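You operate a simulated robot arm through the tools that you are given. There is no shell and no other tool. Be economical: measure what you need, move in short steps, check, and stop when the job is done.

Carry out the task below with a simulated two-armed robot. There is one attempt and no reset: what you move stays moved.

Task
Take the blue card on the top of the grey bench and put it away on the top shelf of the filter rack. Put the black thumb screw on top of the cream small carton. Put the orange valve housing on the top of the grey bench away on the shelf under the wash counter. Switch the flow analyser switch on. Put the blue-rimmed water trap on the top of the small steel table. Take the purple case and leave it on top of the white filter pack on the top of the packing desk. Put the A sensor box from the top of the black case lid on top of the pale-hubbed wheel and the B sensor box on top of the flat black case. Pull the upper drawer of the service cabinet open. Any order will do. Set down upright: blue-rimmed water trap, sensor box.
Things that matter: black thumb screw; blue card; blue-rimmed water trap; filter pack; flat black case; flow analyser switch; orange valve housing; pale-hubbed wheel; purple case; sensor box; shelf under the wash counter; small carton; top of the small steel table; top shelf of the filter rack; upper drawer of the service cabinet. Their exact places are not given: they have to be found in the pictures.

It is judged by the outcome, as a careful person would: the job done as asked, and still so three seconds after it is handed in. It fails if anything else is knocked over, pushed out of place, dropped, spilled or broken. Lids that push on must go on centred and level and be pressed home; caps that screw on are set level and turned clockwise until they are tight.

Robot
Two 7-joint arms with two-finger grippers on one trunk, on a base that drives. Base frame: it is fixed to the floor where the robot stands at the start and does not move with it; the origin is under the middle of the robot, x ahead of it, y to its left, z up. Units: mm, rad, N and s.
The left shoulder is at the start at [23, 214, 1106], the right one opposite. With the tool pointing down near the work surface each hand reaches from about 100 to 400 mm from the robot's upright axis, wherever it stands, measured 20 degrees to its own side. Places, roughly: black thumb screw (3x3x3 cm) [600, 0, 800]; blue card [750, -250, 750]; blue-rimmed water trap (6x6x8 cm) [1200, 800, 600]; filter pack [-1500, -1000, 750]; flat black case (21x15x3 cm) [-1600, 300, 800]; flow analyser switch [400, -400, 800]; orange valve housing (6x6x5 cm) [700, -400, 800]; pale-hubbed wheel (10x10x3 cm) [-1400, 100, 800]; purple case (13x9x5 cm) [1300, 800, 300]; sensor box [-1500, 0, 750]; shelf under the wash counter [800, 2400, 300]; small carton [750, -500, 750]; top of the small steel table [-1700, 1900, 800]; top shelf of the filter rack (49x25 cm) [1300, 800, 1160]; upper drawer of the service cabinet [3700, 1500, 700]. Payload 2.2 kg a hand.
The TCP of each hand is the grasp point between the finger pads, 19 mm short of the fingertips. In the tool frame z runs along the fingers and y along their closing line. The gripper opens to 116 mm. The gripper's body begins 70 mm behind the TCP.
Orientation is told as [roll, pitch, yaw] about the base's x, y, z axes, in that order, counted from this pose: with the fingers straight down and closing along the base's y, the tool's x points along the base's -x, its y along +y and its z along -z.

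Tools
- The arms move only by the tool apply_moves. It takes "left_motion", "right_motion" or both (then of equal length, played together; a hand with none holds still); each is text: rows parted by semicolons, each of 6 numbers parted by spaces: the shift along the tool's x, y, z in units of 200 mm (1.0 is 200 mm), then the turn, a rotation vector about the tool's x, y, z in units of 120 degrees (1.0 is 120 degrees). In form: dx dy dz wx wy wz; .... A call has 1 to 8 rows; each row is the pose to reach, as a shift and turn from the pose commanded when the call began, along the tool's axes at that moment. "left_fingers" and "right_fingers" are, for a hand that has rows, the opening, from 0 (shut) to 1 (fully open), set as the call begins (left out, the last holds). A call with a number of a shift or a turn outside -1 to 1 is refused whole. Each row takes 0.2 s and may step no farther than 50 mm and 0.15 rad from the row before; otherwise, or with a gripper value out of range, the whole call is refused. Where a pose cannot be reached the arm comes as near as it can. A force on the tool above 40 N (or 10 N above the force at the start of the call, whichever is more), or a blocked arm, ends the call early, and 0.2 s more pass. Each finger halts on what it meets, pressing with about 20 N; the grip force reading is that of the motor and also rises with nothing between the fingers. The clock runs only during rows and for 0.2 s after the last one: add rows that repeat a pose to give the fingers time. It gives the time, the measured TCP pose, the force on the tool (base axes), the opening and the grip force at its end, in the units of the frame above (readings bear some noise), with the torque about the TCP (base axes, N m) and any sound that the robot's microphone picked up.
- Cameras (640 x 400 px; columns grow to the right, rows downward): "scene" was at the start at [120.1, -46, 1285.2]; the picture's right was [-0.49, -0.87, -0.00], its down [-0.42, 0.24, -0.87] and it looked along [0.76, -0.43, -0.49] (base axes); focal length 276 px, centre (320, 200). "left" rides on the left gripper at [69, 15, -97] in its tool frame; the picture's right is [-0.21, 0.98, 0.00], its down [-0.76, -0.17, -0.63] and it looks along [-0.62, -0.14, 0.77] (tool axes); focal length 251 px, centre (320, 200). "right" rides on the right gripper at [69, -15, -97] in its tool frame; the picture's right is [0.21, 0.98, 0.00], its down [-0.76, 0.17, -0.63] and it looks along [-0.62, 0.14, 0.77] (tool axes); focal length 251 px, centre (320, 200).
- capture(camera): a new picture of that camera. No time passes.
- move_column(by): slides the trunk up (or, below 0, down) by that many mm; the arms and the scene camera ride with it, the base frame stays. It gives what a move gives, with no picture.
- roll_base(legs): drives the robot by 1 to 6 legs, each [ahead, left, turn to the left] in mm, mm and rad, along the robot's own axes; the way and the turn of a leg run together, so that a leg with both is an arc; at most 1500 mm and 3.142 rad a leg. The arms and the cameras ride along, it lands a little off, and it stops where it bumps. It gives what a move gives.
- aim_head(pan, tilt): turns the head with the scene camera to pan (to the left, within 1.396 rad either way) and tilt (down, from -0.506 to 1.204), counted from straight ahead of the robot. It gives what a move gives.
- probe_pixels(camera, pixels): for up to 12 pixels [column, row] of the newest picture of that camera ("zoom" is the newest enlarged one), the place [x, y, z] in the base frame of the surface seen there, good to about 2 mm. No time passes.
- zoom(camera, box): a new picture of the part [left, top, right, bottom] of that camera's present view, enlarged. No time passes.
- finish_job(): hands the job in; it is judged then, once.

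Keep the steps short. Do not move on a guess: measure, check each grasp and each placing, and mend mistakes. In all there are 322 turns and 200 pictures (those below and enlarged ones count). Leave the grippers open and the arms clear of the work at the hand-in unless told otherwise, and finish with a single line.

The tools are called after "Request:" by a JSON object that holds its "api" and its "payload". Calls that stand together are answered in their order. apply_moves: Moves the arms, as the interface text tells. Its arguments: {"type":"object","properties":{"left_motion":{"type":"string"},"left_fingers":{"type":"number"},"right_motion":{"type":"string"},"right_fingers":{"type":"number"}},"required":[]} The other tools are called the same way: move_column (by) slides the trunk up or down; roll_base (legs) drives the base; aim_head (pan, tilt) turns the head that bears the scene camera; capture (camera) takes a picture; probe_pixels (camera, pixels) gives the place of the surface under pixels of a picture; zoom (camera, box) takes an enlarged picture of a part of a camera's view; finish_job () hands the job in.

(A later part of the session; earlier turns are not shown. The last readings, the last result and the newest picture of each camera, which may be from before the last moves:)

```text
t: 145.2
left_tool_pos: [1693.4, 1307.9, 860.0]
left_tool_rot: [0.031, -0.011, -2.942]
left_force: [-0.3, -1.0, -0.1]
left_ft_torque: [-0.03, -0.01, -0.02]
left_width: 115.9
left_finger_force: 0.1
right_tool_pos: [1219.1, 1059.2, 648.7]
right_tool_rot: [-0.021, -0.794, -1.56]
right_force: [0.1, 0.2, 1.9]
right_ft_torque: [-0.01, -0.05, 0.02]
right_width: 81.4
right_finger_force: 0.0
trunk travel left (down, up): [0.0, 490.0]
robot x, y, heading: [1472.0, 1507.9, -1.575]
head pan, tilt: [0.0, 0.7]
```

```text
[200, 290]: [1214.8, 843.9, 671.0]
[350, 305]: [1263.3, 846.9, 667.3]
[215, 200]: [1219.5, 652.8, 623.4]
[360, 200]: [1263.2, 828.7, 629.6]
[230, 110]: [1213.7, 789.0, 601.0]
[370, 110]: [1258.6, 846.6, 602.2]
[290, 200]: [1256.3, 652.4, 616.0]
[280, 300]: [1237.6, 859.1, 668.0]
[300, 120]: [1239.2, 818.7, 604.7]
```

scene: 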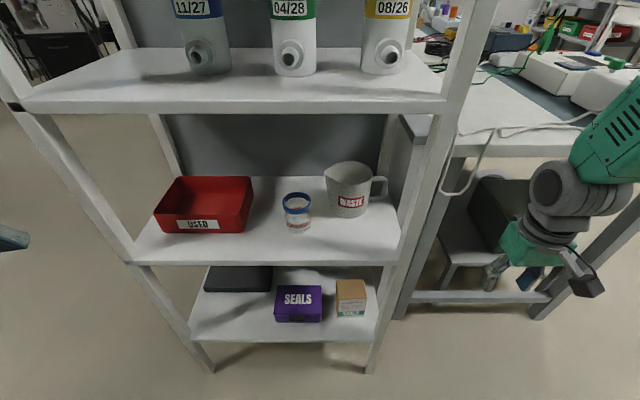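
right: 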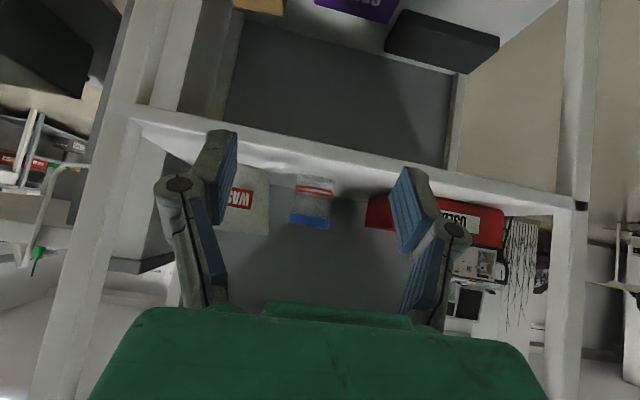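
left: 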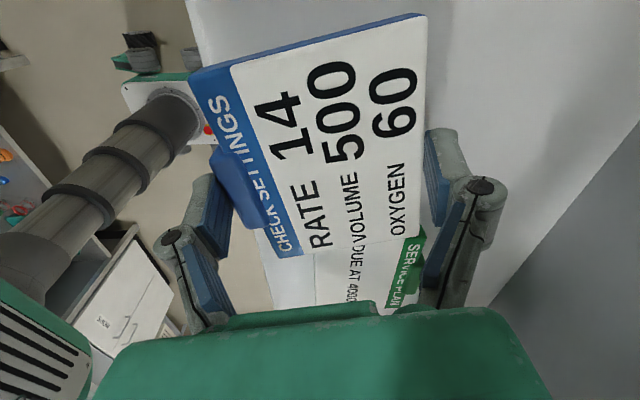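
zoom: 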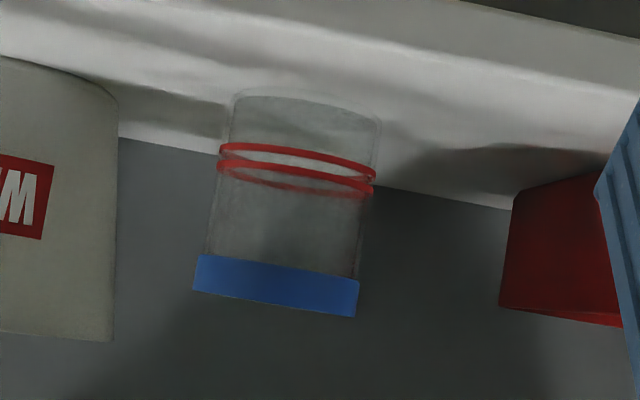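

Trap centre (1239,833), rim z≈668. Align the hand and drive forward 190.

Request:
{"api": "apply_moves", "payload": {"right_motion": "0.02 0.05 0.02 0 0 0; 0.042 0.1 0.042 0 0 0; 0.042 0.1 0.042 0 0 0"}}

Request:
{"api": "roll_base", "payload": {"legs": [[180, 0, 0]]}}

Request:
{"api": "apply_moves", "payload": {"right_motion": "0 0 0 0 0 0; 0 0 0 0 0 0; 0 0 0 0 0 0; 0 0 0 0 0 0"}}

Request:
{"api": "capture", "payload": {"camera": "right"}}

```text
t: 146.0
left_tool_pos: [1695.9, 1309.2, 859.5]
left_tool_rot: [0.031, -0.013, -2.943]
left_force: [-0.8, 0.5, 0.5]
left_ft_torque: [0.0, -0.03, -0.01]
left_width: 115.9
left_finger_force: 0.1
right_tool_pos: [1240.3, 1058.4, 638.7]
right_tool_rot: [-0.027, -0.794, -1.555]
right_force: [-0.7, 0.1, 0.6]
right_ft_torque: [-0.02, -0.01, 0.01]
right_width: 81.2
right_finger_force: 0.2
trunk travel left (down, up): [0.0, 490.0]
robot x, y, heading: [1475.7, 1503.8, -1.574]
head pan, tilt: [0.0, 0.7]
```

```text
t: 147.6
left_tool_pos: [1697.7, 1121.6, 858.5]
left_tool_rot: [0.029, -0.017, -2.945]
left_force: [-0.9, -0.9, 0.0]
left_ft_torque: [-0.01, -0.01, 0.0]
left_width: 116.1
left_finger_force: 0.1
right_tool_pos: [1242.2, 873.8, 638.9]
right_tool_rot: [-0.029, -0.793, -1.554]
right_force: [-0.2, -0.1, -0.3]
right_ft_torque: [-0.02, -0.02, 0.03]
right_width: 81.5
right_finger_force: 0.0
trunk travel left (down, up): [0.0, 490.0]
robot x, y, heading: [1472.1, 1320.9, -1.574]
head pan, tilt: [0.0, 0.7]
```

```text
t: 148.6
left_tool_pos: [1702.8, 1125.1, 857.7]
left_tool_rot: [0.027, -0.023, -2.945]
left_force: [-0.6, 0.3, 1.1]
left_ft_torque: [-0.02, 0.03, 0.01]
left_width: 116.0
left_finger_force: 0.0
right_tool_pos: [1245.7, 874.3, 642.1]
right_tool_rot: [-0.039, -0.794, -1.549]
right_force: [0.2, -0.2, 0.4]
right_ft_torque: [-0.04, 0.01, 0.01]
right_width: 81.0
right_finger_force: 0.0
trunk travel left (down, up): [0.0, 490.0]
robot x, y, heading: [1473.6, 1324.0, -1.574]
head pan, tilt: [0.0, 0.7]
```

```text
118 pictures are left
```

right: 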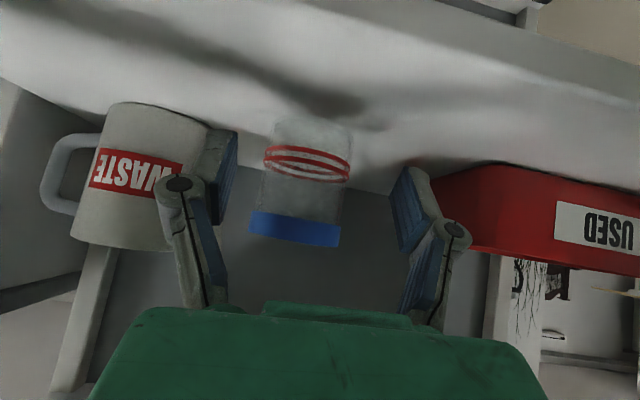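

Request:
{"api": "apply_moves", "payload": {"right_motion": "-0.04 -0.02 0.055 0 0 0; -0.085 -0.03 0.11 0 0 0; -0.127 -0.03 0.164 0 0 0; -0.127 -0.03 0.164 0 0 0"}}

Request:
{"api": "capture", "payload": {"camera": "right"}}

```text
t: 149.6
left_tool_pos: [1701.2, 1124.3, 858.2]
left_tool_rot: [0.028, -0.022, -2.943]
left_force: [0.5, -0.4, 0.4]
left_ft_torque: [0.03, 0.01, -0.02]
left_width: 115.8
left_finger_force: 0.1
right_tool_pos: [1236.0, 833.2, 637.8]
right_tool_rot: [-0.036, -0.794, -1.549]
right_force: [0.1, -0.7, 0.2]
right_ft_torque: [0.0, 0.02, 0.05]
right_width: 81.2
right_finger_force: 0.0
trunk travel left (down, up): [0.0, 490.0]
robot x, y, heading: [1475.3, 1316.7, -1.581]
head pan, tilt: [0.0, 0.7]
```

```text
117 pictures are left
```

right: 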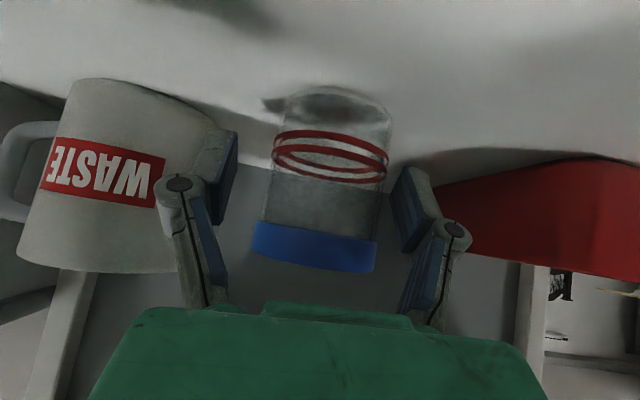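

Request:
{"api": "apply_moves", "payload": {"right_motion": "0 0 0 0 0 0; 0 0 0 0 0 0; 0 0 0 0 0 0", "right_fingers": 0}}

Request:
{"api": "capture", "payload": {"camera": "right"}}

```text
t: 150.4
left_tool_pos: [1702.0, 1124.1, 857.8]
left_tool_rot: [0.028, -0.019, -2.946]
left_force: [0.3, -0.4, -0.1]
left_ft_torque: [-0.03, 0.01, 0.04]
left_width: 116.3
left_finger_force: 0.1
right_tool_pos: [1237.2, 833.7, 636.8]
right_tool_rot: [-0.035, -0.795, -1.55]
right_force: [-0.7, 0.1, 0.6]
right_ft_torque: [-0.05, 0.01, 0.01]
right_width: 51.4
right_finger_force: 20.4
trunk travel left (down, up): [0.0, 490.0]
robot x, y, heading: [1473.3, 1318.0, -1.58]
head pan, tilt: [0.0, 0.7]
```

```text
116 pictures are left
```

right: 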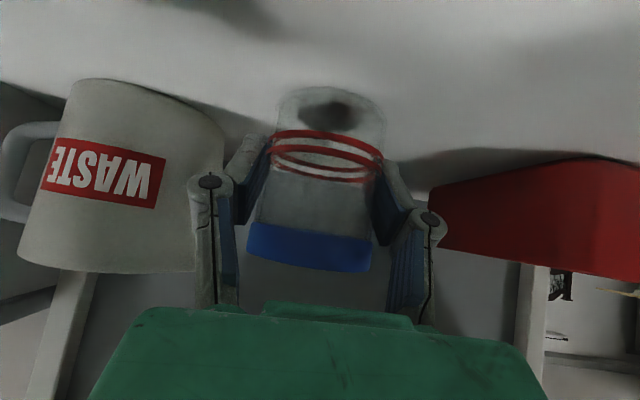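

Trap held (51 mm). Lift 25 mm and back out.

Request:
{"api": "apply_moves", "payload": {"right_motion": "-0.05 0 -0.05 0 0 0; -0.1 0 -0.1 0 0 0; -0.1 0 -0.1 0 0 0"}}

Request:
{"api": "roll_base", "payload": {"legs": [[-200, 0, 0]]}}

Request:
{"api": "apply_moves", "payload": {"left_motion": "0 0 -0.1 0 0 -0.07; 0 0 -0.2 0 0 -0.14; 0 0 -0.3 0 0 -0.21; 0 0 -0.3 0 0 -0.28; 0 0 -0.3 0 0 -0.35; 0 0 -0.3 0 0 -0.42; 0 0 -0.3 0 0 -0.49; 0 0 -0.3 0 0 -0.56"}}

Request:
{"api": "capture", "payload": {"camera": "scene"}}

```text
t: 151.2
left_tool_pos: [1701.3, 1123.7, 857.9]
left_tool_rot: [0.027, -0.021, -2.944]
left_force: [0.6, -0.5, 0.6]
left_ft_torque: [0.02, -0.06, 0.02]
left_width: 116.0
left_finger_force: 0.2
right_tool_pos: [1239.1, 834.0, 664.1]
right_tool_rot: [-0.034, -0.794, -1.55]
right_force: [0.6, 0.8, -0.4]
right_ft_torque: [0.0, -0.02, 0.02]
right_width: 51.3
right_finger_force: 20.2
trunk travel left (down, up): [0.0, 490.0]
robot x, y, heading: [1473.1, 1317.9, -1.581]
head pan, tilt: [0.0, 0.7]
```

```text
t: 152.8
left_tool_pos: [1702.5, 1324.3, 858.1]
left_tool_rot: [0.03, -0.02, -2.95]
left_force: [0.8, 1.6, 0.1]
left_ft_torque: [-0.02, 0.02, 0.02]
left_width: 115.9
left_finger_force: 0.0
right_tool_pos: [1237.6, 1037.7, 663.5]
right_tool_rot: [-0.035, -0.797, -1.553]
right_force: [0.0, 0.4, -0.7]
right_ft_torque: [-0.03, 0.03, 0.04]
right_width: 51.3
right_finger_force: 20.2
trunk travel left (down, up): [0.0, 490.0]
robot x, y, heading: [1474.8, 1524.0, -1.577]
head pan, tilt: [0.0, 0.7]
```

```text
t: 154.6
left_tool_pos: [1702.2, 1326.9, 919.1]
left_tool_rot: [-0.007, -0.036, -1.774]
left_force: [0.1, 0.0, -0.7]
left_ft_torque: [0.0, -0.01, -0.02]
left_width: 115.8
left_finger_force: 0.0
right_tool_pos: [1237.6, 1036.7, 664.3]
right_tool_rot: [-0.034, -0.796, -1.556]
right_force: [0.8, 0.1, 0.0]
right_ft_torque: [-0.01, -0.01, 0.02]
right_width: 51.6
right_finger_force: 20.2
trunk travel left (down, up): [0.0, 490.0]
robot x, y, heading: [1478.7, 1522.0, -1.579]
head pan, tilt: [0.0, 0.7]
```

```text
115 pictures are left
```

scene: 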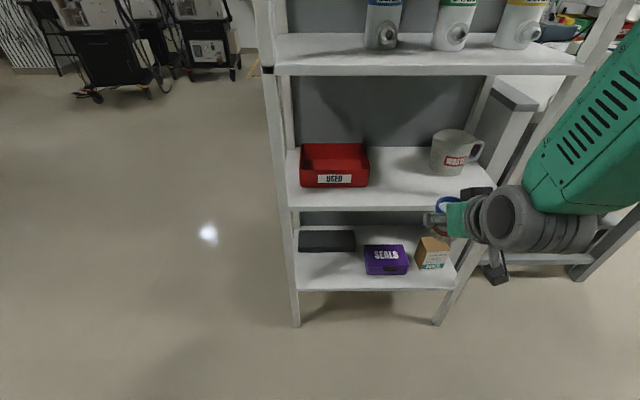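

Oops, wrong way round for the left hand; I want the closing line fore-aft (rel. yaw −1.57) and then pitched forward ≈46°, so that the closed fingers can hook behind the purple case and draw it forward. Turn back.

Request:
{"api": "apply_moves", "payload": {"left_motion": "-0.1 0 0 0 0 0.07; -0.2 0 0 0 0 0.14; -0.3 0 0 0 0 0.21; -0.4 0 0 0 0 0.28; -0.5 0 0 0 0 0.35; -0.6 0 0 0 0 0.42; -0.7 0 0 0 0 0.49; -0.8 0 0 0 0 0.56", "left_fingers": 0}}

```text
t: 156.4
left_tool_pos: [1668.9, 1171.2, 925.5]
left_tool_rot: [0.029, -0.02, -2.954]
left_force: [0.2, -1.0, -0.3]
left_ft_torque: [-0.01, -0.02, -0.02]
left_width: 0.0
left_finger_force: 19.9
right_tool_pos: [1236.7, 1036.2, 664.7]
right_tool_rot: [-0.036, -0.796, -1.556]
right_force: [0.2, 0.8, 0.0]
right_ft_torque: [0.02, -0.01, -0.03]
right_width: 51.5
right_finger_force: 20.3
trunk travel left (down, up): [0.0, 490.0]
robot x, y, heading: [1471.5, 1522.3, -1.576]
head pan, tilt: [0.0, 0.7]
```

Request:
{"api": "apply_moves", "payload": {"left_motion": "0 0.1 0.1 0 0 0.045; 0 0.2 0.2 0 0 0.09; 0 0.3 0.4 0 0 0.09; 0 0.4 0.6 0 0 0.09; 0 0.5 0.8 0 0 0.09"}}

Request:
{"api": "apply_moves", "payload": {"left_motion": "0 0 0.1 -0.06 0 0; 0 0 0.2 -0.12 0 0; 0 0 0.3 -0.18 0 0; 0 0 0.4 -0.24 0 0; 0 0 0.5 -0.31 0 0; 0 0 0.6 -0.383 0 0; 0 0 0.6 -0.383 0 0"}}

Request:
{"api": "capture", "payload": {"camera": "left"}}

Request:
{"api": "capture", "payload": {"camera": "scene"}}

```text
t: 157.6
left_tool_pos: [1687.1, 1065.9, 768.4]
left_tool_rot: [0.032, -0.014, -3.139]
left_force: [-0.3, 0.4, -0.2]
left_ft_torque: [0.03, 0.0, 0.03]
left_width: 0.0
left_finger_force: 19.3
right_tool_pos: [1237.5, 1035.8, 665.1]
right_tool_rot: [-0.035, -0.797, -1.554]
right_force: [-0.7, 0.3, -0.2]
right_ft_torque: [0.04, 0.0, -0.01]
right_width: 51.6
right_finger_force: 20.3
trunk travel left (down, up): [0.0, 490.0]
robot x, y, heading: [1477.1, 1523.8, -1.584]
head pan, tilt: [0.0, 0.7]
```

```text
refused: row 6 steps farther than a row can; nothing moved
```

```text
114 pictures are left
```

left: 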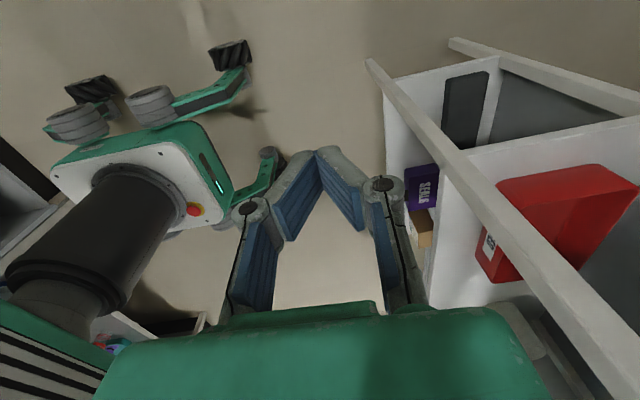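

```text
113 pictures are left
```

scene: 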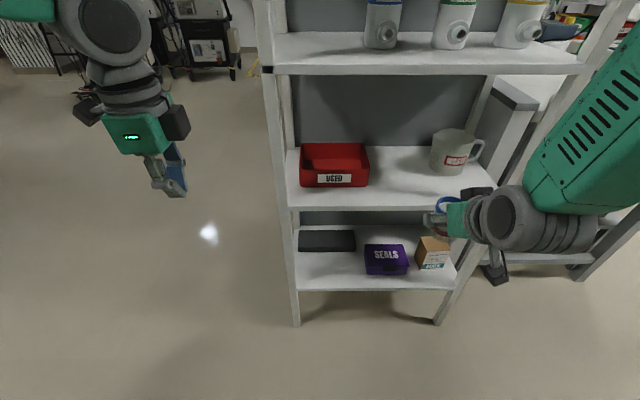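

Request:
{"api": "apply_moves", "payload": {"left_motion": "0 0 0.1 -0.064 0 0; 0 0 0.2 -0.128 0 0; 0 0 0.3 -0.192 0 0; 0 0 0.4 -0.256 0 0; 0 0 0.5 -0.32 0 0; 0 0 0.6 -0.384 0 0; 0 0 0.6 -0.384 0 0"}}

Request:
{"api": "probe_pixels", "payload": {"camera": "scene", "pixels": [[366, 248], [404, 246], [407, 272], [368, 273], [386, 247], [420, 265], [446, 265], [430, 240], [355, 250], [300, 250]]}}

Request:
{"api": "zoom", "payload": {"camera": "scene", "box": [290, 200, 470, 300]}}

```text
t: 159.2
left_tool_pos: [1689.2, 1056.3, 665.5]
left_tool_rot: [0.864, -0.071, -3.103]
left_force: [0.4, -0.4, 0.5]
left_ft_torque: [0.02, -0.02, -0.02]
left_width: 0.1
left_finger_force: 20.1
right_tool_pos: [1236.6, 1036.4, 665.9]
right_tool_rot: [-0.034, -0.799, -1.553]
right_force: [0.4, 0.3, -1.0]
right_ft_torque: [-0.03, 0.02, -0.03]
right_width: 51.2
right_finger_force: 20.3
trunk travel left (down, up): [0.0, 490.0]
robot x, y, heading: [1474.0, 1525.7, -1.582]
head pan, tilt: [0.0, 0.7]
```

```text
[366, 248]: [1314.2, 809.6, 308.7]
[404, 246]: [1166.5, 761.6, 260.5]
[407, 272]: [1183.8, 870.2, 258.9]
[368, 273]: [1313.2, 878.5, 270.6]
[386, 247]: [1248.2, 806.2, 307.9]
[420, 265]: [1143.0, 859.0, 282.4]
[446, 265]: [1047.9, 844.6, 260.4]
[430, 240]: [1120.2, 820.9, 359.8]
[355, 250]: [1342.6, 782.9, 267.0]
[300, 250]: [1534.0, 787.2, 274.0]
```

```text
3.56 times, centred on (380, 250) of scene
```

zoom: 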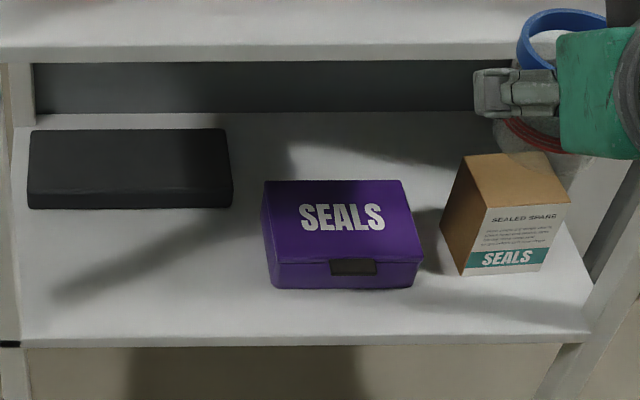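

Request:
{"api": "probe_pixels", "payload": {"camera": "zoom", "pixels": [[270, 186], [396, 184], [280, 258], [416, 258], [340, 186], [345, 258], [345, 280], [335, 180], [440, 210], [463, 240]]}}

```text
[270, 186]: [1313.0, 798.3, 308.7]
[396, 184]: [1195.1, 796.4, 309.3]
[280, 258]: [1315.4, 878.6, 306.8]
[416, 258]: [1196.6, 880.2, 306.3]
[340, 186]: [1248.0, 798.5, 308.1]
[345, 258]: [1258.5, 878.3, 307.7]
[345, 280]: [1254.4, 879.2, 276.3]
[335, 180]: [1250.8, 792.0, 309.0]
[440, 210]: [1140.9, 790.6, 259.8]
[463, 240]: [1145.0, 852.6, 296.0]
```

Case: x 1193–1317, y 789–880, z 260–309. Back up, then stretch the left arm low and forward.

Request:
{"api": "roll_base", "payload": {"legs": [[-180, 0, 0]]}}

Request:
{"api": "apply_moves", "payload": {"left_motion": "-0.03 -0.06 0.18 0 0 0; -0.06 -0.12 0.36 0 0 0; -0.1 -0.18 0.54 0 0 0; -0.13 -0.24 0.72 0 0 0; -0.16 -0.31 0.888 0 0 0"}}

Request:
{"api": "apply_moves", "payload": {"left_motion": "-0.03 -0.06 0.18 0 0 0; -0.06 -0.12 0.36 0 0 0; -0.1 -0.18 0.54 0 0 0; -0.13 -0.24 0.72 0 0 0; -0.16 -0.31 0.888 0 0 0; -0.16 -0.31 0.888 0 0 0"}}

Request:
{"api": "capture", "payload": {"camera": "scene"}}

```text
t: 160.7
left_tool_pos: [1692.4, 1238.5, 659.5]
left_tool_rot: [0.853, -0.073, -3.1]
left_force: [-1.2, 0.2, -0.2]
left_ft_torque: [0.01, 0.01, 0.0]
left_width: 0.0
left_finger_force: 20.1
right_tool_pos: [1237.9, 1218.5, 665.4]
right_tool_rot: [-0.032, -0.796, -1.558]
right_force: [0.0, -0.2, 0.4]
right_ft_torque: [0.01, 0.03, 0.02]
right_width: 51.5
right_finger_force: 19.7
trunk travel left (down, up): [0.0, 490.0]
robot x, y, heading: [1480.7, 1704.9, -1.586]
head pan, tilt: [0.0, 0.7]
```

```text
t: 161.9
left_tool_pos: [1651.6, 1145.9, 499.6]
left_tool_rot: [0.852, -0.068, -3.103]
left_force: [-0.3, -0.7, -0.1]
left_ft_torque: [0.03, -0.01, 0.0]
left_width: 0.0
left_finger_force: 20.0
right_tool_pos: [1238.1, 1219.5, 666.3]
right_tool_rot: [-0.034, -0.799, -1.558]
right_force: [-0.5, 0.4, 0.0]
right_ft_torque: [0.0, 0.02, -0.01]
right_width: 51.3
right_finger_force: 20.0
trunk travel left (down, up): [0.0, 490.0]
robot x, y, heading: [1478.4, 1697.4, -1.585]
head pan, tilt: [0.0, 0.7]
```

```text
t: 163.3
left_tool_pos: [1611.9, 1053.1, 339.9]
left_tool_rot: [0.854, -0.072, -3.1]
left_force: [0.1, 0.4, -0.1]
left_ft_torque: [0.0, 0.02, 0.01]
left_width: 0.0
left_finger_force: 20.2
right_tool_pos: [1237.4, 1220.4, 665.9]
right_tool_rot: [-0.033, -0.799, -1.56]
right_force: [-0.2, -0.3, -0.5]
right_ft_torque: [0.01, -0.02, 0.0]
right_width: 51.3
right_finger_force: 20.0
trunk travel left (down, up): [0.0, 490.0]
robot x, y, heading: [1475.6, 1704.9, -1.584]
head pan, tilt: [0.0, 0.7]
```

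```text
111 pictures are left
```

scene: 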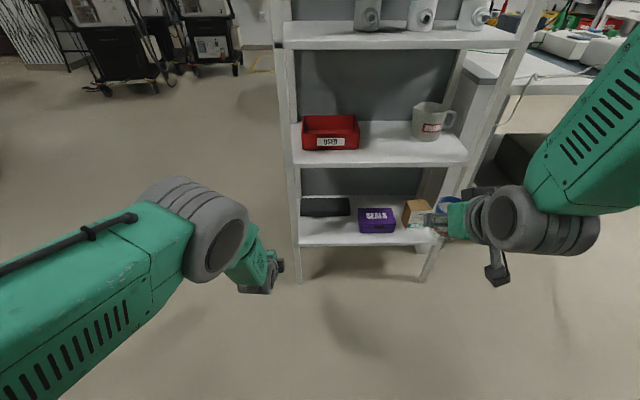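

Request:
{"api": "probe_pixels", "payload": {"camera": "scene", "pixels": [[200, 185], [225, 200], [242, 220], [255, 245], [268, 260], [245, 290], [275, 270], [190, 200]]}}

```text
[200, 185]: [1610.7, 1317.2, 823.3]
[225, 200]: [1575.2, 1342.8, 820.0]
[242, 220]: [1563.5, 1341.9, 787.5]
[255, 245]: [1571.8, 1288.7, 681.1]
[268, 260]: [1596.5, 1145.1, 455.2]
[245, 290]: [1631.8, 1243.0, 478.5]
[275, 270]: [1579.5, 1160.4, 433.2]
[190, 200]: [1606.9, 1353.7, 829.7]
```

Elbow and forearm geometry permits hooking behind the case at TCP ≈(1255,760,300). Shift right 357 mm and settle.

Request:
{"api": "roll_base", "payload": {"legs": [[0, -357, 0.013]]}}

Request:
{"api": "apply_moves", "payload": {"left_motion": "0 0 0 0 0 0; 0 0 0 0 0 0; 0 0 0 0 0 0; 0 0 0 0 0 0; 0 0 0 0 0 0; 0 0 0 0 0 0; 0 0 0 0 0 0; 0 0 0 0 0 0"}}

Request:
{"api": "capture", "payload": {"camera": "scene"}}

```text
t: 165.6
left_tool_pos: [1257.7, 1056.0, 339.5]
left_tool_rot: [0.854, -0.075, -3.092]
left_force: [-0.2, -0.1, 0.1]
left_ft_torque: [0.0, 0.01, -0.05]
left_width: 0.0
left_finger_force: 19.9
right_tool_pos: [884.0, 1220.5, 666.3]
right_tool_rot: [-0.039, -0.8, -1.546]
right_force: [1.4, -0.2, 0.2]
right_ft_torque: [0.02, 0.04, -0.06]
right_width: 51.3
right_finger_force: 19.7
trunk travel left (down, up): [0.0, 490.0]
robot x, y, heading: [1118.8, 1708.5, -1.582]
head pan, tilt: [0.0, 0.7]
```

```text
t: 167.4
left_tool_pos: [1257.1, 1058.3, 342.1]
left_tool_rot: [0.856, -0.073, -3.094]
left_force: [-0.3, -0.7, -0.3]
left_ft_torque: [0.01, 0.0, 0.03]
left_width: 0.1
left_finger_force: 20.4
right_tool_pos: [881.4, 1224.7, 667.4]
right_tool_rot: [-0.034, -0.801, -1.548]
right_force: [0.6, -0.1, -0.2]
right_ft_torque: [0.03, 0.02, -0.02]
right_width: 51.4
right_finger_force: 19.5
trunk travel left (down, up): [0.0, 490.0]
robot x, y, heading: [1116.7, 1705.0, -1.579]
head pan, tilt: [0.0, 0.7]
```

```text
110 pictures are left
```

scene: 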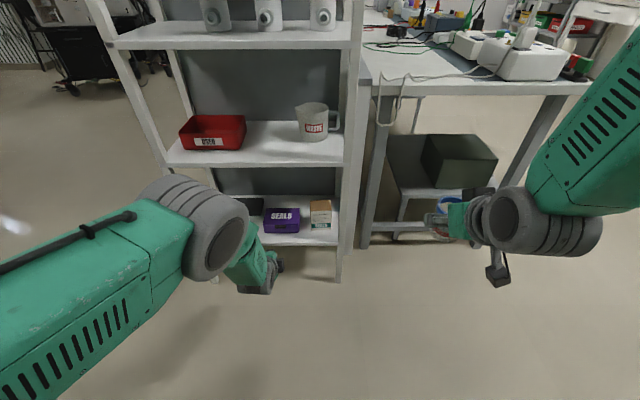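

Request:
{"api": "roll_base", "payload": {"legs": [[190, 0, 0], [70, 0, 0]]}}

Request:
{"api": "capture", "payload": {"camera": "left"}}

Request:
{"api": "capture", "payload": {"camera": "scene"}}

```text
t: 169.6
left_tool_pos: [1254.8, 796.0, 340.7]
left_tool_rot: [0.854, -0.074, -3.093]
left_force: [-0.5, -0.8, 0.5]
left_ft_torque: [-0.01, 0.01, -0.01]
left_width: 0.3
left_finger_force: 20.2
right_tool_pos: [879.7, 961.8, 667.3]
right_tool_rot: [-0.036, -0.801, -1.55]
right_force: [0.3, -0.3, -0.1]
right_ft_torque: [0.03, 0.02, 0.01]
right_width: 51.4
right_finger_force: 19.9
trunk travel left (down, up): [0.0, 490.0]
robot x, y, heading: [1115.0, 1446.8, -1.578]
head pan, tilt: [0.0, 0.7]
```

```text
109 pictures are left
```

left: 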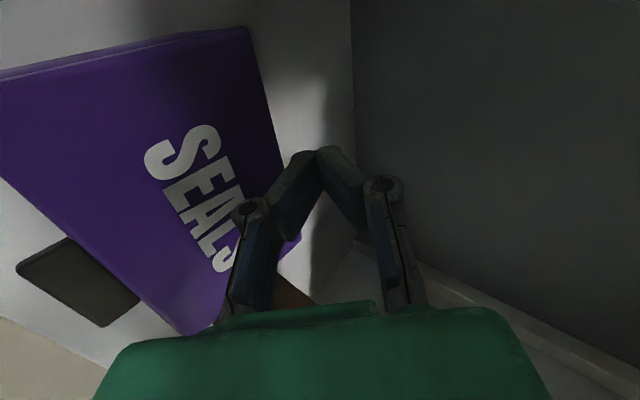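

```text
108 pictures are left
```

scene: 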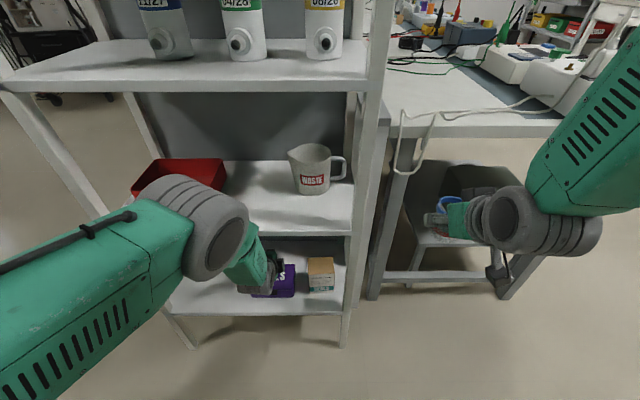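

Request:
{"api": "apply_moves", "payload": {"left_motion": "0 -0.01 0.07 0 0 0; 0 -0.015 0.14 0 0 0; 0 -0.02 0.21 0 0 0; 0 -0.027 0.28 0 0 0; 0 -0.027 0.28 0 0 0"}}

Request:
{"api": "capture", "payload": {"camera": "left"}}

```text
t: 170.4
left_tool_pos: [1254.0, 757.7, 321.0]
left_tool_rot: [0.881, -0.074, -3.095]
left_force: [-1.4, 0.0, 6.4]
left_ft_torque: [0.18, 0.03, 0.04]
left_width: 0.0
left_finger_force: 20.0
right_tool_pos: [880.1, 962.6, 668.9]
right_tool_rot: [-0.034, -0.806, -1.547]
right_force: [0.3, 0.1, -0.8]
right_ft_torque: [-0.04, 0.0, 0.03]
right_width: 51.2
right_finger_force: 20.1
trunk travel left (down, up): [0.0, 490.0]
robot x, y, heading: [1115.6, 1440.9, -1.574]
head pan, tilt: [0.0, 0.7]
stopped in row 4 (left hand): the force on the tool passed its limit at 46 N (the readings are from after the stop); the commanded pose is now the measured one
```

```text
107 pictures are left
```

left: 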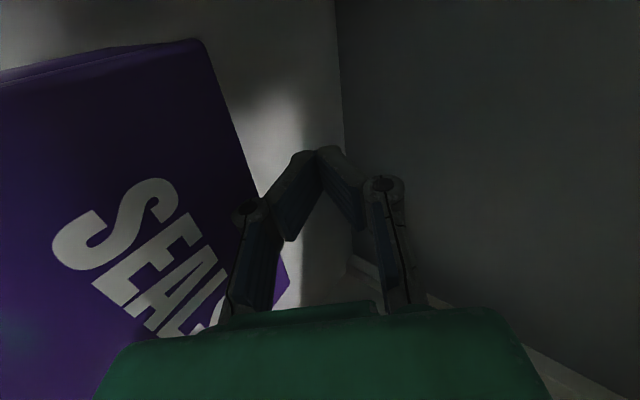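

The finger's knuckle rests on the case's top edge, tip is ~9 mm below the top behind it. Try pulling 35 mm back with the base and look.

Request:
{"api": "roll_base", "payload": {"legs": [[-40, 0, 0]]}}

Request:
{"api": "capture", "payload": {"camera": "left"}}

Request:
{"api": "zoom", "payload": {"camera": "scene", "box": [160, 200, 360, 340]}}

```text
t: 171.3
left_tool_pos: [1253.5, 798.8, 320.9]
left_tool_rot: [0.881, -0.074, -3.095]
left_force: [-0.1, 1.6, 5.3]
left_ft_torque: [0.16, 0.01, -0.01]
left_width: 0.0
left_finger_force: 20.2
right_tool_pos: [880.1, 1005.1, 671.0]
right_tool_rot: [-0.035, -0.81, -1.551]
right_force: [-0.8, 0.0, -0.3]
right_ft_torque: [-0.01, 0.01, -0.01]
right_width: 51.3
right_finger_force: 20.2
trunk travel left (down, up): [0.0, 490.0]
robot x, y, heading: [1115.5, 1485.9, -1.581]
head pan, tilt: [0.0, 0.7]
```

```text
106 pictures are left
```

left: 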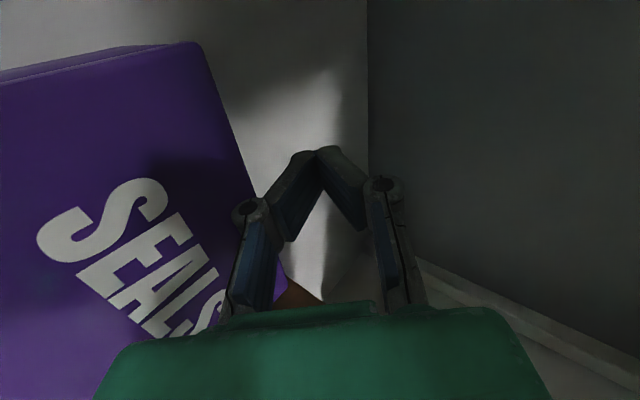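

```text
2.86 times, centred on (260, 270) of scene
```

zoom: 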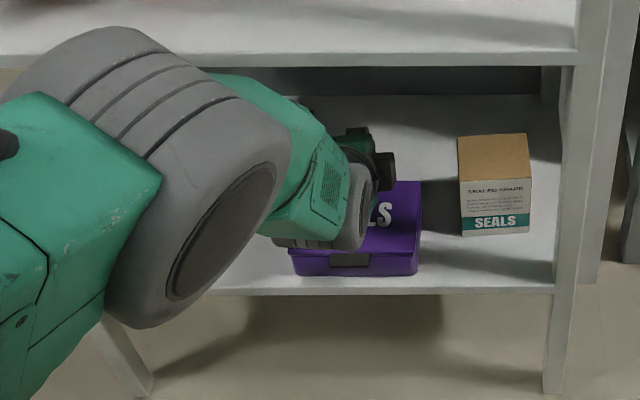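

The case moves along. Measure where its front is now.

Request:
{"api": "probe_pixels", "payload": {"camera": "zoom", "pixels": [[405, 252], [320, 262], [400, 268], [330, 272], [410, 288], [415, 190]]}}

```text
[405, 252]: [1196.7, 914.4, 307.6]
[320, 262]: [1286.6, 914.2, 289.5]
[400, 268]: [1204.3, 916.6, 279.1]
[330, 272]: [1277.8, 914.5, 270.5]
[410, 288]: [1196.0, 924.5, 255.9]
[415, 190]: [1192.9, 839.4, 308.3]
```

Request:
{"api": "roll_base", "payload": {"legs": [[-37, 0, 0]]}}

Request:
{"api": "zoom", "payload": {"camera": "scene", "box": [160, 200, 360, 340]}}

Request:
{"api": "probe_pixels", "payload": {"camera": "zoom", "pixels": [[412, 250], [330, 260], [400, 262], [345, 265], [418, 200], [425, 230], [300, 255]]}}

```text
t: 172.2
left_tool_pos: [1254.2, 837.0, 324.1]
left_tool_rot: [0.884, -0.074, -3.095]
left_force: [-0.3, 1.6, 9.6]
left_ft_torque: [0.12, -0.03, -0.01]
left_width: 0.1
left_finger_force: 20.6
right_tool_pos: [880.3, 1044.2, 674.2]
right_tool_rot: [-0.033, -0.814, -1.548]
right_force: [-0.9, 0.2, -0.3]
right_ft_torque: [0.03, -0.04, 0.02]
right_width: 51.3
right_finger_force: 19.7
trunk travel left (down, up): [0.0, 490.0]
robot x, y, heading: [1116.6, 1518.0, -1.579]
head pan, tilt: [0.0, 0.7]
```

```text
2.86 times, centred on (260, 270) of scene
```

zoom: 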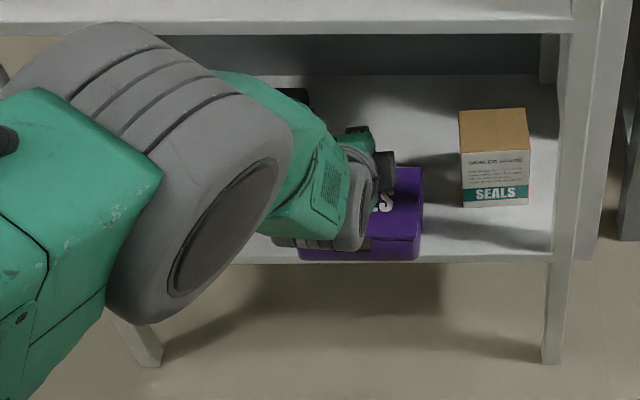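

```text
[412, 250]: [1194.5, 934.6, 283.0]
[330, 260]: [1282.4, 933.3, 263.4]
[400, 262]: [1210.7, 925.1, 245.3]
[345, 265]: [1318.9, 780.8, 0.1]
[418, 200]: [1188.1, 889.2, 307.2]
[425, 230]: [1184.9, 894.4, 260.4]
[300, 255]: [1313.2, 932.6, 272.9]
```

Request:
{"api": "roll_base", "payload": {"legs": [[-25, 0, 0]]}}

Request:
{"api": "zoom", "payload": {"camera": "scene", "box": [160, 200, 360, 340]}}

Request:
{"api": "probe_pixels", "payload": {"camera": "zoom", "pixels": [[412, 245], [410, 235], [418, 190], [400, 250], [300, 245], [330, 252], [420, 215]]}}

```text
t: 173.0
left_tool_pos: [1253.4, 861.5, 327.1]
left_tool_rot: [0.889, -0.073, -3.095]
left_force: [0.1, 2.1, 6.7]
left_ft_torque: [0.02, -0.05, -0.02]
left_width: 0.0
left_finger_force: 20.6
right_tool_pos: [880.1, 1070.8, 673.7]
right_tool_rot: [-0.036, -0.815, -1.549]
right_force: [-0.3, 0.2, -1.2]
right_ft_torque: [0.01, 0.0, 0.0]
right_width: 51.5
right_finger_force: 19.7
trunk travel left (down, up): [0.0, 490.0]
robot x, y, heading: [1116.4, 1546.9, -1.575]
head pan, tilt: [0.0, 0.7]
```

```text
2.86 times, centred on (260, 270) of scene
```

zoom: 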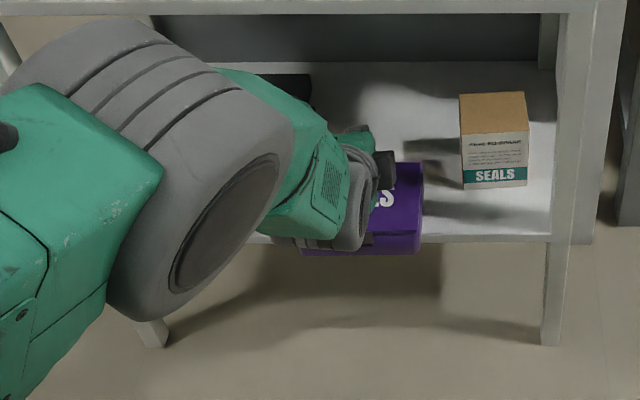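

```text
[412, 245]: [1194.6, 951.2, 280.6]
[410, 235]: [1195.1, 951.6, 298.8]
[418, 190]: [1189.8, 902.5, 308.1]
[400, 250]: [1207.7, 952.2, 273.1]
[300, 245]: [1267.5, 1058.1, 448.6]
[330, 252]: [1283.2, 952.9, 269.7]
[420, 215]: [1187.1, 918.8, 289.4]
```

Case overhangs by 26 mm. Lift the hand off and back.

Request:
{"api": "apply_moves", "payload": {"left_motion": "0 0.05 -0.04 0 0 0; 0 0.1 -0.085 0 0 0; 0 0 -0.2 0 0 0; 0 -0.1 -0.35 0 0 0; 0 -0.2 -0.5 0 0 0; 0 -0.3 -0.65 0 0 0; 0 -0.3 -0.65 0 0 0"}}

Request:
{"api": "zoom", "payload": {"camera": "scene", "box": [160, 180, 360, 340]}}

```text
t: 174.6
left_tool_pos: [1250.0, 1002.0, 361.7]
left_tool_rot: [0.889, -0.074, -3.095]
left_force: [0.0, 0.2, -0.4]
left_ft_torque: [0.02, -0.01, 0.0]
left_width: 0.0
left_finger_force: 19.7
right_tool_pos: [880.6, 1072.3, 674.2]
right_tool_rot: [-0.036, -0.816, -1.548]
right_force: [0.3, -0.3, 0.3]
right_ft_torque: [0.01, 0.04, -0.02]
right_width: 51.4
right_finger_force: 20.5
trunk travel left (down, up): [0.0, 490.0]
robot x, y, heading: [1120.0, 1545.4, -1.579]
head pan, tilt: [0.0, 0.7]
```

```text
2.50 times, centred on (260, 260) of scene
```

zoom: 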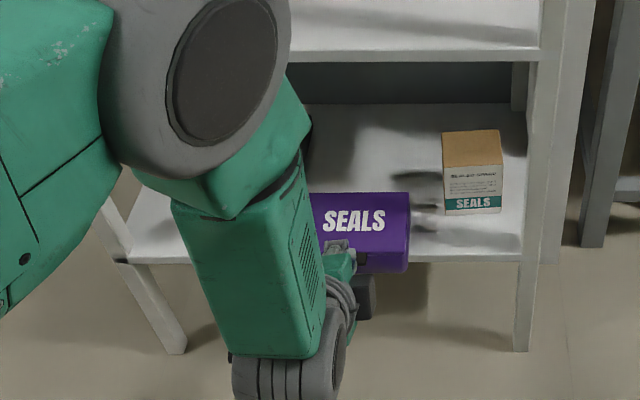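

Request:
{"api": "roll_base", "payload": {"legs": [[-70, 0, 0]]}}

Request:
{"api": "apply_moves", "payload": {"left_motion": "0 0 0 -0.0652 0 0; 0 0 0 -0.1303 0 0; 0 0 0 -0.1954 0 0; 0 0 0 -0.2606 0 0; 0 0 0 -0.3257 0 0; 0 0 0 -0.3257 0 0", "left_fingers": 0.7}}

Request:
{"api": "capture", "payload": {"camera": "left"}}

```text
t: 175.6
left_tool_pos: [1249.4, 1070.1, 362.8]
left_tool_rot: [0.891, -0.073, -3.098]
left_force: [-0.7, 0.2, -0.3]
left_ft_torque: [-0.01, 0.01, 0.03]
left_width: 0.0
left_finger_force: 19.9
right_tool_pos: [880.6, 1142.4, 675.3]
right_tool_rot: [-0.034, -0.819, -1.548]
right_force: [-0.4, 1.0, -1.1]
right_ft_torque: [-0.01, -0.02, -0.02]
right_width: 51.3
right_finger_force: 19.9
trunk travel left (down, up): [0.0, 490.0]
robot x, y, heading: [1119.4, 1614.5, -1.577]
head pan, tilt: [0.0, 0.7]
```

```text
t: 177.0
left_tool_pos: [1249.6, 1072.2, 364.7]
left_tool_rot: [1.579, -0.073, -3.096]
left_force: [0.6, -0.3, -0.7]
left_ft_torque: [0.0, 0.0, -0.02]
left_width: 81.2
left_finger_force: 0.1
right_tool_pos: [880.5, 1143.0, 676.4]
right_tool_rot: [-0.034, -0.821, -1.548]
right_force: [-0.3, -0.2, -0.3]
right_ft_torque: [0.01, -0.04, 0.0]
right_width: 51.2
right_finger_force: 20.0
trunk travel left (down, up): [0.0, 490.0]
robot x, y, heading: [1117.1, 1619.5, -1.581]
head pan, tilt: [0.0, 0.7]
```

```text
101 pictures are left
```

left: 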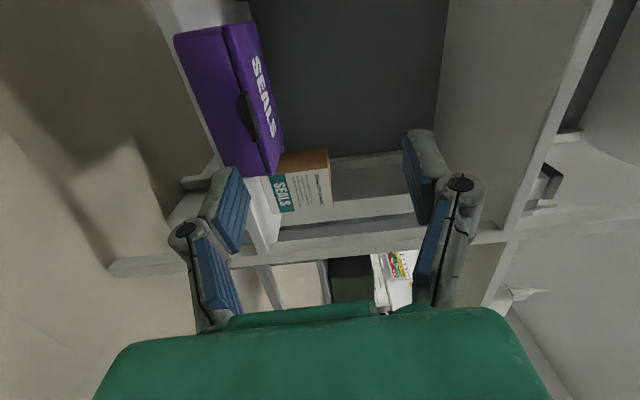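

Level the closing axis, lower to z≈285.

Request:
{"api": "apply_moves", "payload": {"left_motion": "0.01 -0.1 0 0 -0.011 0.018; 0.027 -0.2 0 0 -0.022 0.035; 0.027 -0.3 0 0 -0.022 0.035; 0.027 -0.395 0 0 -0.022 0.035; 0.027 -0.395 0 0 -0.022 0.035"}}

Request:
{"api": "roll_base", "payload": {"legs": [[65, 0, 0]]}}

Request:
{"api": "capture", "payload": {"camera": "left"}}

Request:
{"api": "zoom", "payload": {"camera": "scene", "box": [160, 180, 360, 340]}}

```text
t: 178.2
left_tool_pos: [1248.6, 1071.0, 283.6]
left_tool_rot: [1.577, -0.001, 3.143]
left_force: [-0.5, 0.6, 0.2]
left_ft_torque: [0.02, -0.01, 0.01]
left_width: 80.9
left_finger_force: 0.1
right_tool_pos: [879.9, 1142.5, 677.3]
right_tool_rot: [-0.037, -0.82, -1.548]
right_force: [0.0, -1.0, -0.6]
right_ft_torque: [0.0, 0.0, 0.0]
right_width: 51.1
right_finger_force: 19.8
trunk travel left (down, up): [0.0, 490.0]
robot x, y, heading: [1115.7, 1613.6, -1.576]
head pan, tilt: [0.0, 0.7]
```

```text
t: 179.2
left_tool_pos: [1247.7, 1008.4, 283.0]
left_tool_rot: [1.576, 0.001, 3.141]
left_force: [0.8, 0.2, -0.2]
left_ft_torque: [-0.02, -0.02, -0.03]
left_width: 81.2
left_finger_force: 0.0
right_tool_pos: [879.1, 1079.4, 675.4]
right_tool_rot: [-0.035, -0.82, -1.551]
right_force: [-0.1, 0.5, 0.0]
right_ft_torque: [0.02, 0.01, 0.01]
right_width: 51.2
right_finger_force: 20.2
trunk travel left (down, up): [0.0, 490.0]
robot x, y, heading: [1116.3, 1554.4, -1.577]
head pan, tilt: [0.0, 0.7]
```

```text
100 pictures are left
```

left: 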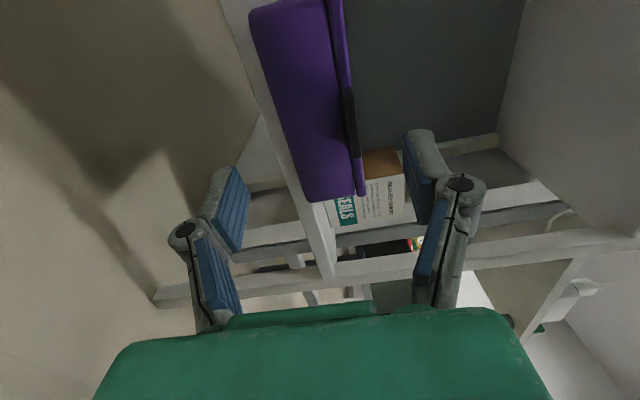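

```text
2.50 times, centred on (260, 260) of scene
```

zoom: 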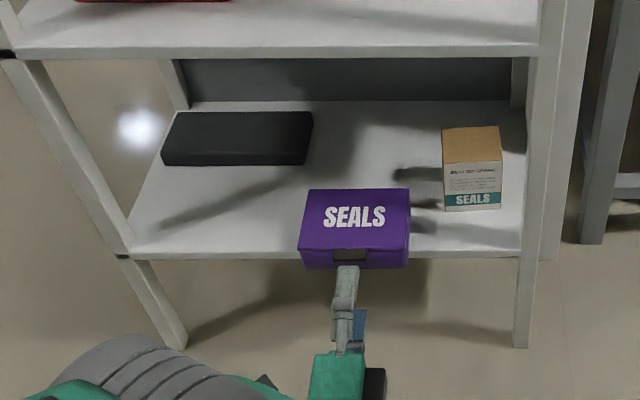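

Request:
{"api": "apply_moves", "payload": {"left_motion": "0.03 0.005 0.1 0 0 0; 0.03 0.005 0.2 0 0 0; 0.03 0.005 0.3 0 0 0; 0.03 0.005 0.3 0 0 0"}}

Request:
{"api": "apply_moves", "payload": {"left_motion": "0 0 0 0 0 0; 0 0 0 0 0 0; 0 0 0 0 0 0", "left_fingers": 0}}

Request:
{"api": "capture", "payload": {"camera": "left"}}

```text
t: 180.2
left_tool_pos: [1254.9, 947.5, 286.1]
left_tool_rot: [1.581, 0.001, 3.141]
left_force: [-0.5, 0.5, -0.6]
left_ft_torque: [0.0, 0.0, 0.02]
left_width: 81.1
left_finger_force: 0.0
right_tool_pos: [880.7, 1080.4, 677.7]
right_tool_rot: [-0.037, -0.823, -1.549]
right_force: [0.0, 0.8, -0.5]
right_ft_torque: [-0.03, -0.02, 0.01]
right_width: 51.4
right_finger_force: 19.6
trunk travel left (down, up): [0.0, 490.0]
robot x, y, heading: [1116.6, 1547.9, -1.573]
head pan, tilt: [0.0, 0.7]
```

```text
t: 181.0
left_tool_pos: [1255.2, 947.1, 287.7]
left_tool_rot: [1.58, 0.0, 3.142]
left_force: [0.9, 0.8, 0.5]
left_ft_torque: [0.06, -0.07, -0.01]
left_width: 47.7
left_finger_force: 19.7
right_tool_pos: [879.7, 1082.2, 677.5]
right_tool_rot: [-0.035, -0.825, -1.549]
right_force: [-1.0, -0.2, -0.3]
right_ft_torque: [-0.01, 0.04, 0.01]
right_width: 51.0
right_finger_force: 19.8
trunk travel left (down, up): [0.0, 490.0]
robot x, y, heading: [1114.3, 1551.9, -1.576]
head pan, tilt: [0.0, 0.7]
```

```text
98 pictures are left
```

left: 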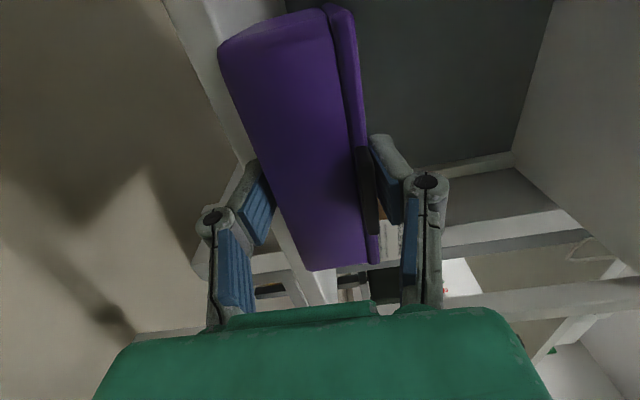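

Gripped top/bottom (47.7 mm). Lift 20 mm and back out.

Request:
{"api": "apply_moves", "payload": {"left_motion": "0 0.05 0 0 0 0; 0 0.1 0 0 0 0; 0 0.12 0 0 0 0"}}

Request:
{"api": "roll_base", "payload": {"legs": [[-200, 0, 0]]}}

Request:
{"api": "capture", "payload": {"camera": "scene"}}

```text
t: 181.8
left_tool_pos: [1256.0, 947.0, 311.5]
left_tool_rot: [1.579, -0.001, 3.141]
left_force: [0.3, -0.5, -2.1]
left_ft_torque: [0.09, -0.02, -0.01]
left_width: 47.7
left_finger_force: 19.7
right_tool_pos: [880.5, 1081.7, 677.1]
right_tool_rot: [-0.037, -0.824, -1.549]
right_force: [-0.1, -0.7, -0.9]
right_ft_torque: [0.0, 0.02, -0.02]
right_width: 51.2
right_finger_force: 20.8
trunk travel left (down, up): [0.0, 490.0]
robot x, y, heading: [1117.4, 1553.6, -1.578]
head pan, tilt: [0.0, 0.7]
```

```text
t: 183.4
left_tool_pos: [1256.9, 1149.5, 312.5]
left_tool_rot: [1.58, -0.001, -3.14]
left_force: [0.6, 0.2, -2.2]
left_ft_torque: [0.12, 0.01, -0.08]
left_width: 47.9
left_finger_force: 20.2
right_tool_pos: [882.3, 1282.7, 677.5]
right_tool_rot: [-0.036, -0.823, -1.546]
right_force: [-0.6, -0.5, -0.3]
right_ft_torque: [0.02, 0.0, -0.03]
right_width: 51.1
right_finger_force: 20.0
trunk travel left (down, up): [0.0, 490.0]
robot x, y, heading: [1118.4, 1750.1, -1.576]
head pan, tilt: [0.0, 0.7]
```

```text
97 pictures are left
```

scene: 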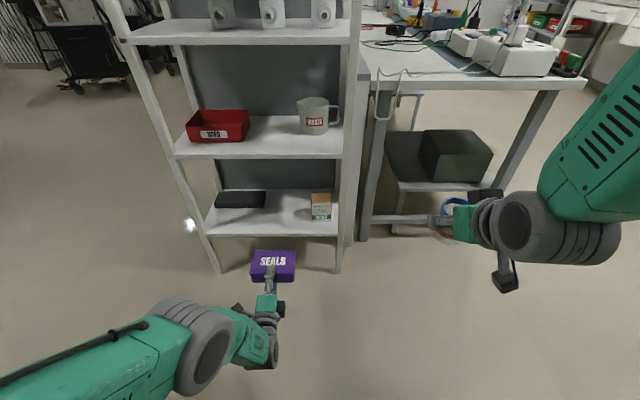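

Both items held. Raise the trunk, pull the left hand in, and move out to the corridor, then turn to face −x.

Request:
{"api": "move_column", "payload": {"by": 330}}

Request:
{"api": "apply_moves", "payload": {"left_motion": "0 0.2 -0.05 0 0 0; 0 0.4 -0.15 0 0 0; 0 0.5 -0.3 0 0 0; 0 0.5 -0.5 0 0 0; 0 0.5 -0.7 0 0 0; 0 0.5 -0.8 0 0 0"}}

Request:
{"api": "roll_base", "payload": {"legs": [[0, -450, 0], [200, 0, 0], [0, 0, -1.566]]}}

Request:
{"api": "aim_head", "payload": {"pan": 0.0, "tilt": 0.35}}

Request:
{"api": "capture", "payload": {"camera": "scene"}}

```text
t: 186.6
left_tool_pos: [1256.5, 1149.6, 642.8]
left_tool_rot: [1.58, 0.0, -3.138]
left_force: [0.5, 0.4, -1.2]
left_ft_torque: [0.09, -0.01, 0.04]
left_width: 48.0
left_finger_force: 20.6
right_tool_pos: [881.9, 1283.8, 1009.2]
right_tool_rot: [-0.037, -0.826, -1.547]
right_force: [0.4, -0.7, -0.1]
right_ft_torque: [0.0, 0.01, 0.04]
right_width: 51.3
right_finger_force: 19.8
trunk travel left (down, up): [-330.0, 160.0]
robot x, y, heading: [1119.3, 1751.7, -1.573]
head pan, tilt: [0.0, 0.7]
```

```text
t: 188.0
left_tool_pos: [1257.3, 1312.6, 740.3]
left_tool_rot: [1.582, -0.003, -3.139]
left_force: [-0.5, -0.4, -2.2]
left_ft_torque: [0.08, 0.0, 0.01]
left_width: 47.4
left_finger_force: 20.2
right_tool_pos: [881.9, 1282.4, 1009.6]
right_tool_rot: [-0.036, -0.827, -1.545]
right_force: [-0.9, -0.1, 0.4]
right_ft_torque: [0.02, -0.01, -0.02]
right_width: 51.0
right_finger_force: 19.6
trunk travel left (down, up): [-330.0, 160.0]
robot x, y, heading: [1119.9, 1753.9, -1.575]
head pan, tilt: [0.0, 0.7]
```

```text
t: 195.8
left_tool_pos: [217.0, 1413.2, 739.9]
left_tool_rot: [1.584, -0.005, 1.571]
left_force: [0.3, -0.1, -1.1]
left_ft_torque: [0.0, -0.06, 0.02]
left_width: 47.6
left_finger_force: 20.1
right_tool_pos: [189.0, 1788.7, 1009.2]
right_tool_rot: [-0.041, -0.825, -3.114]
right_force: [-0.8, -0.2, -0.7]
right_ft_torque: [0.05, -0.04, 0.0]
right_width: 51.0
right_finger_force: 20.4
trunk travel left (down, up): [-330.0, 160.0]
robot x, y, heading: [655.1, 1555.8, 3.133]
head pan, tilt: [0.0, 0.7]
```

```text
t: 196.6
left_tool_pos: [218.7, 1413.8, 742.1]
left_tool_rot: [1.584, -0.003, 1.573]
left_force: [0.0, 0.3, -2.2]
left_ft_torque: [-0.01, -0.08, -0.01]
left_width: 47.5
left_finger_force: 20.3
right_tool_pos: [190.8, 1789.7, 1011.2]
right_tool_rot: [-0.038, -0.829, -3.113]
right_force: [0.3, 0.1, -0.2]
right_ft_torque: [-0.03, -0.01, -0.01]
right_width: 51.1
right_finger_force: 20.2
trunk travel left (down, up): [-330.0, 160.0]
robot x, y, heading: [656.8, 1558.0, 3.136]
head pan, tilt: [0.0, 0.351]
```

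```text
96 pictures are left
```

scene: 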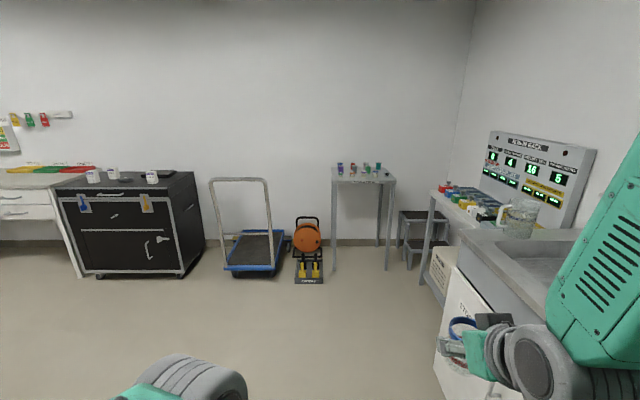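

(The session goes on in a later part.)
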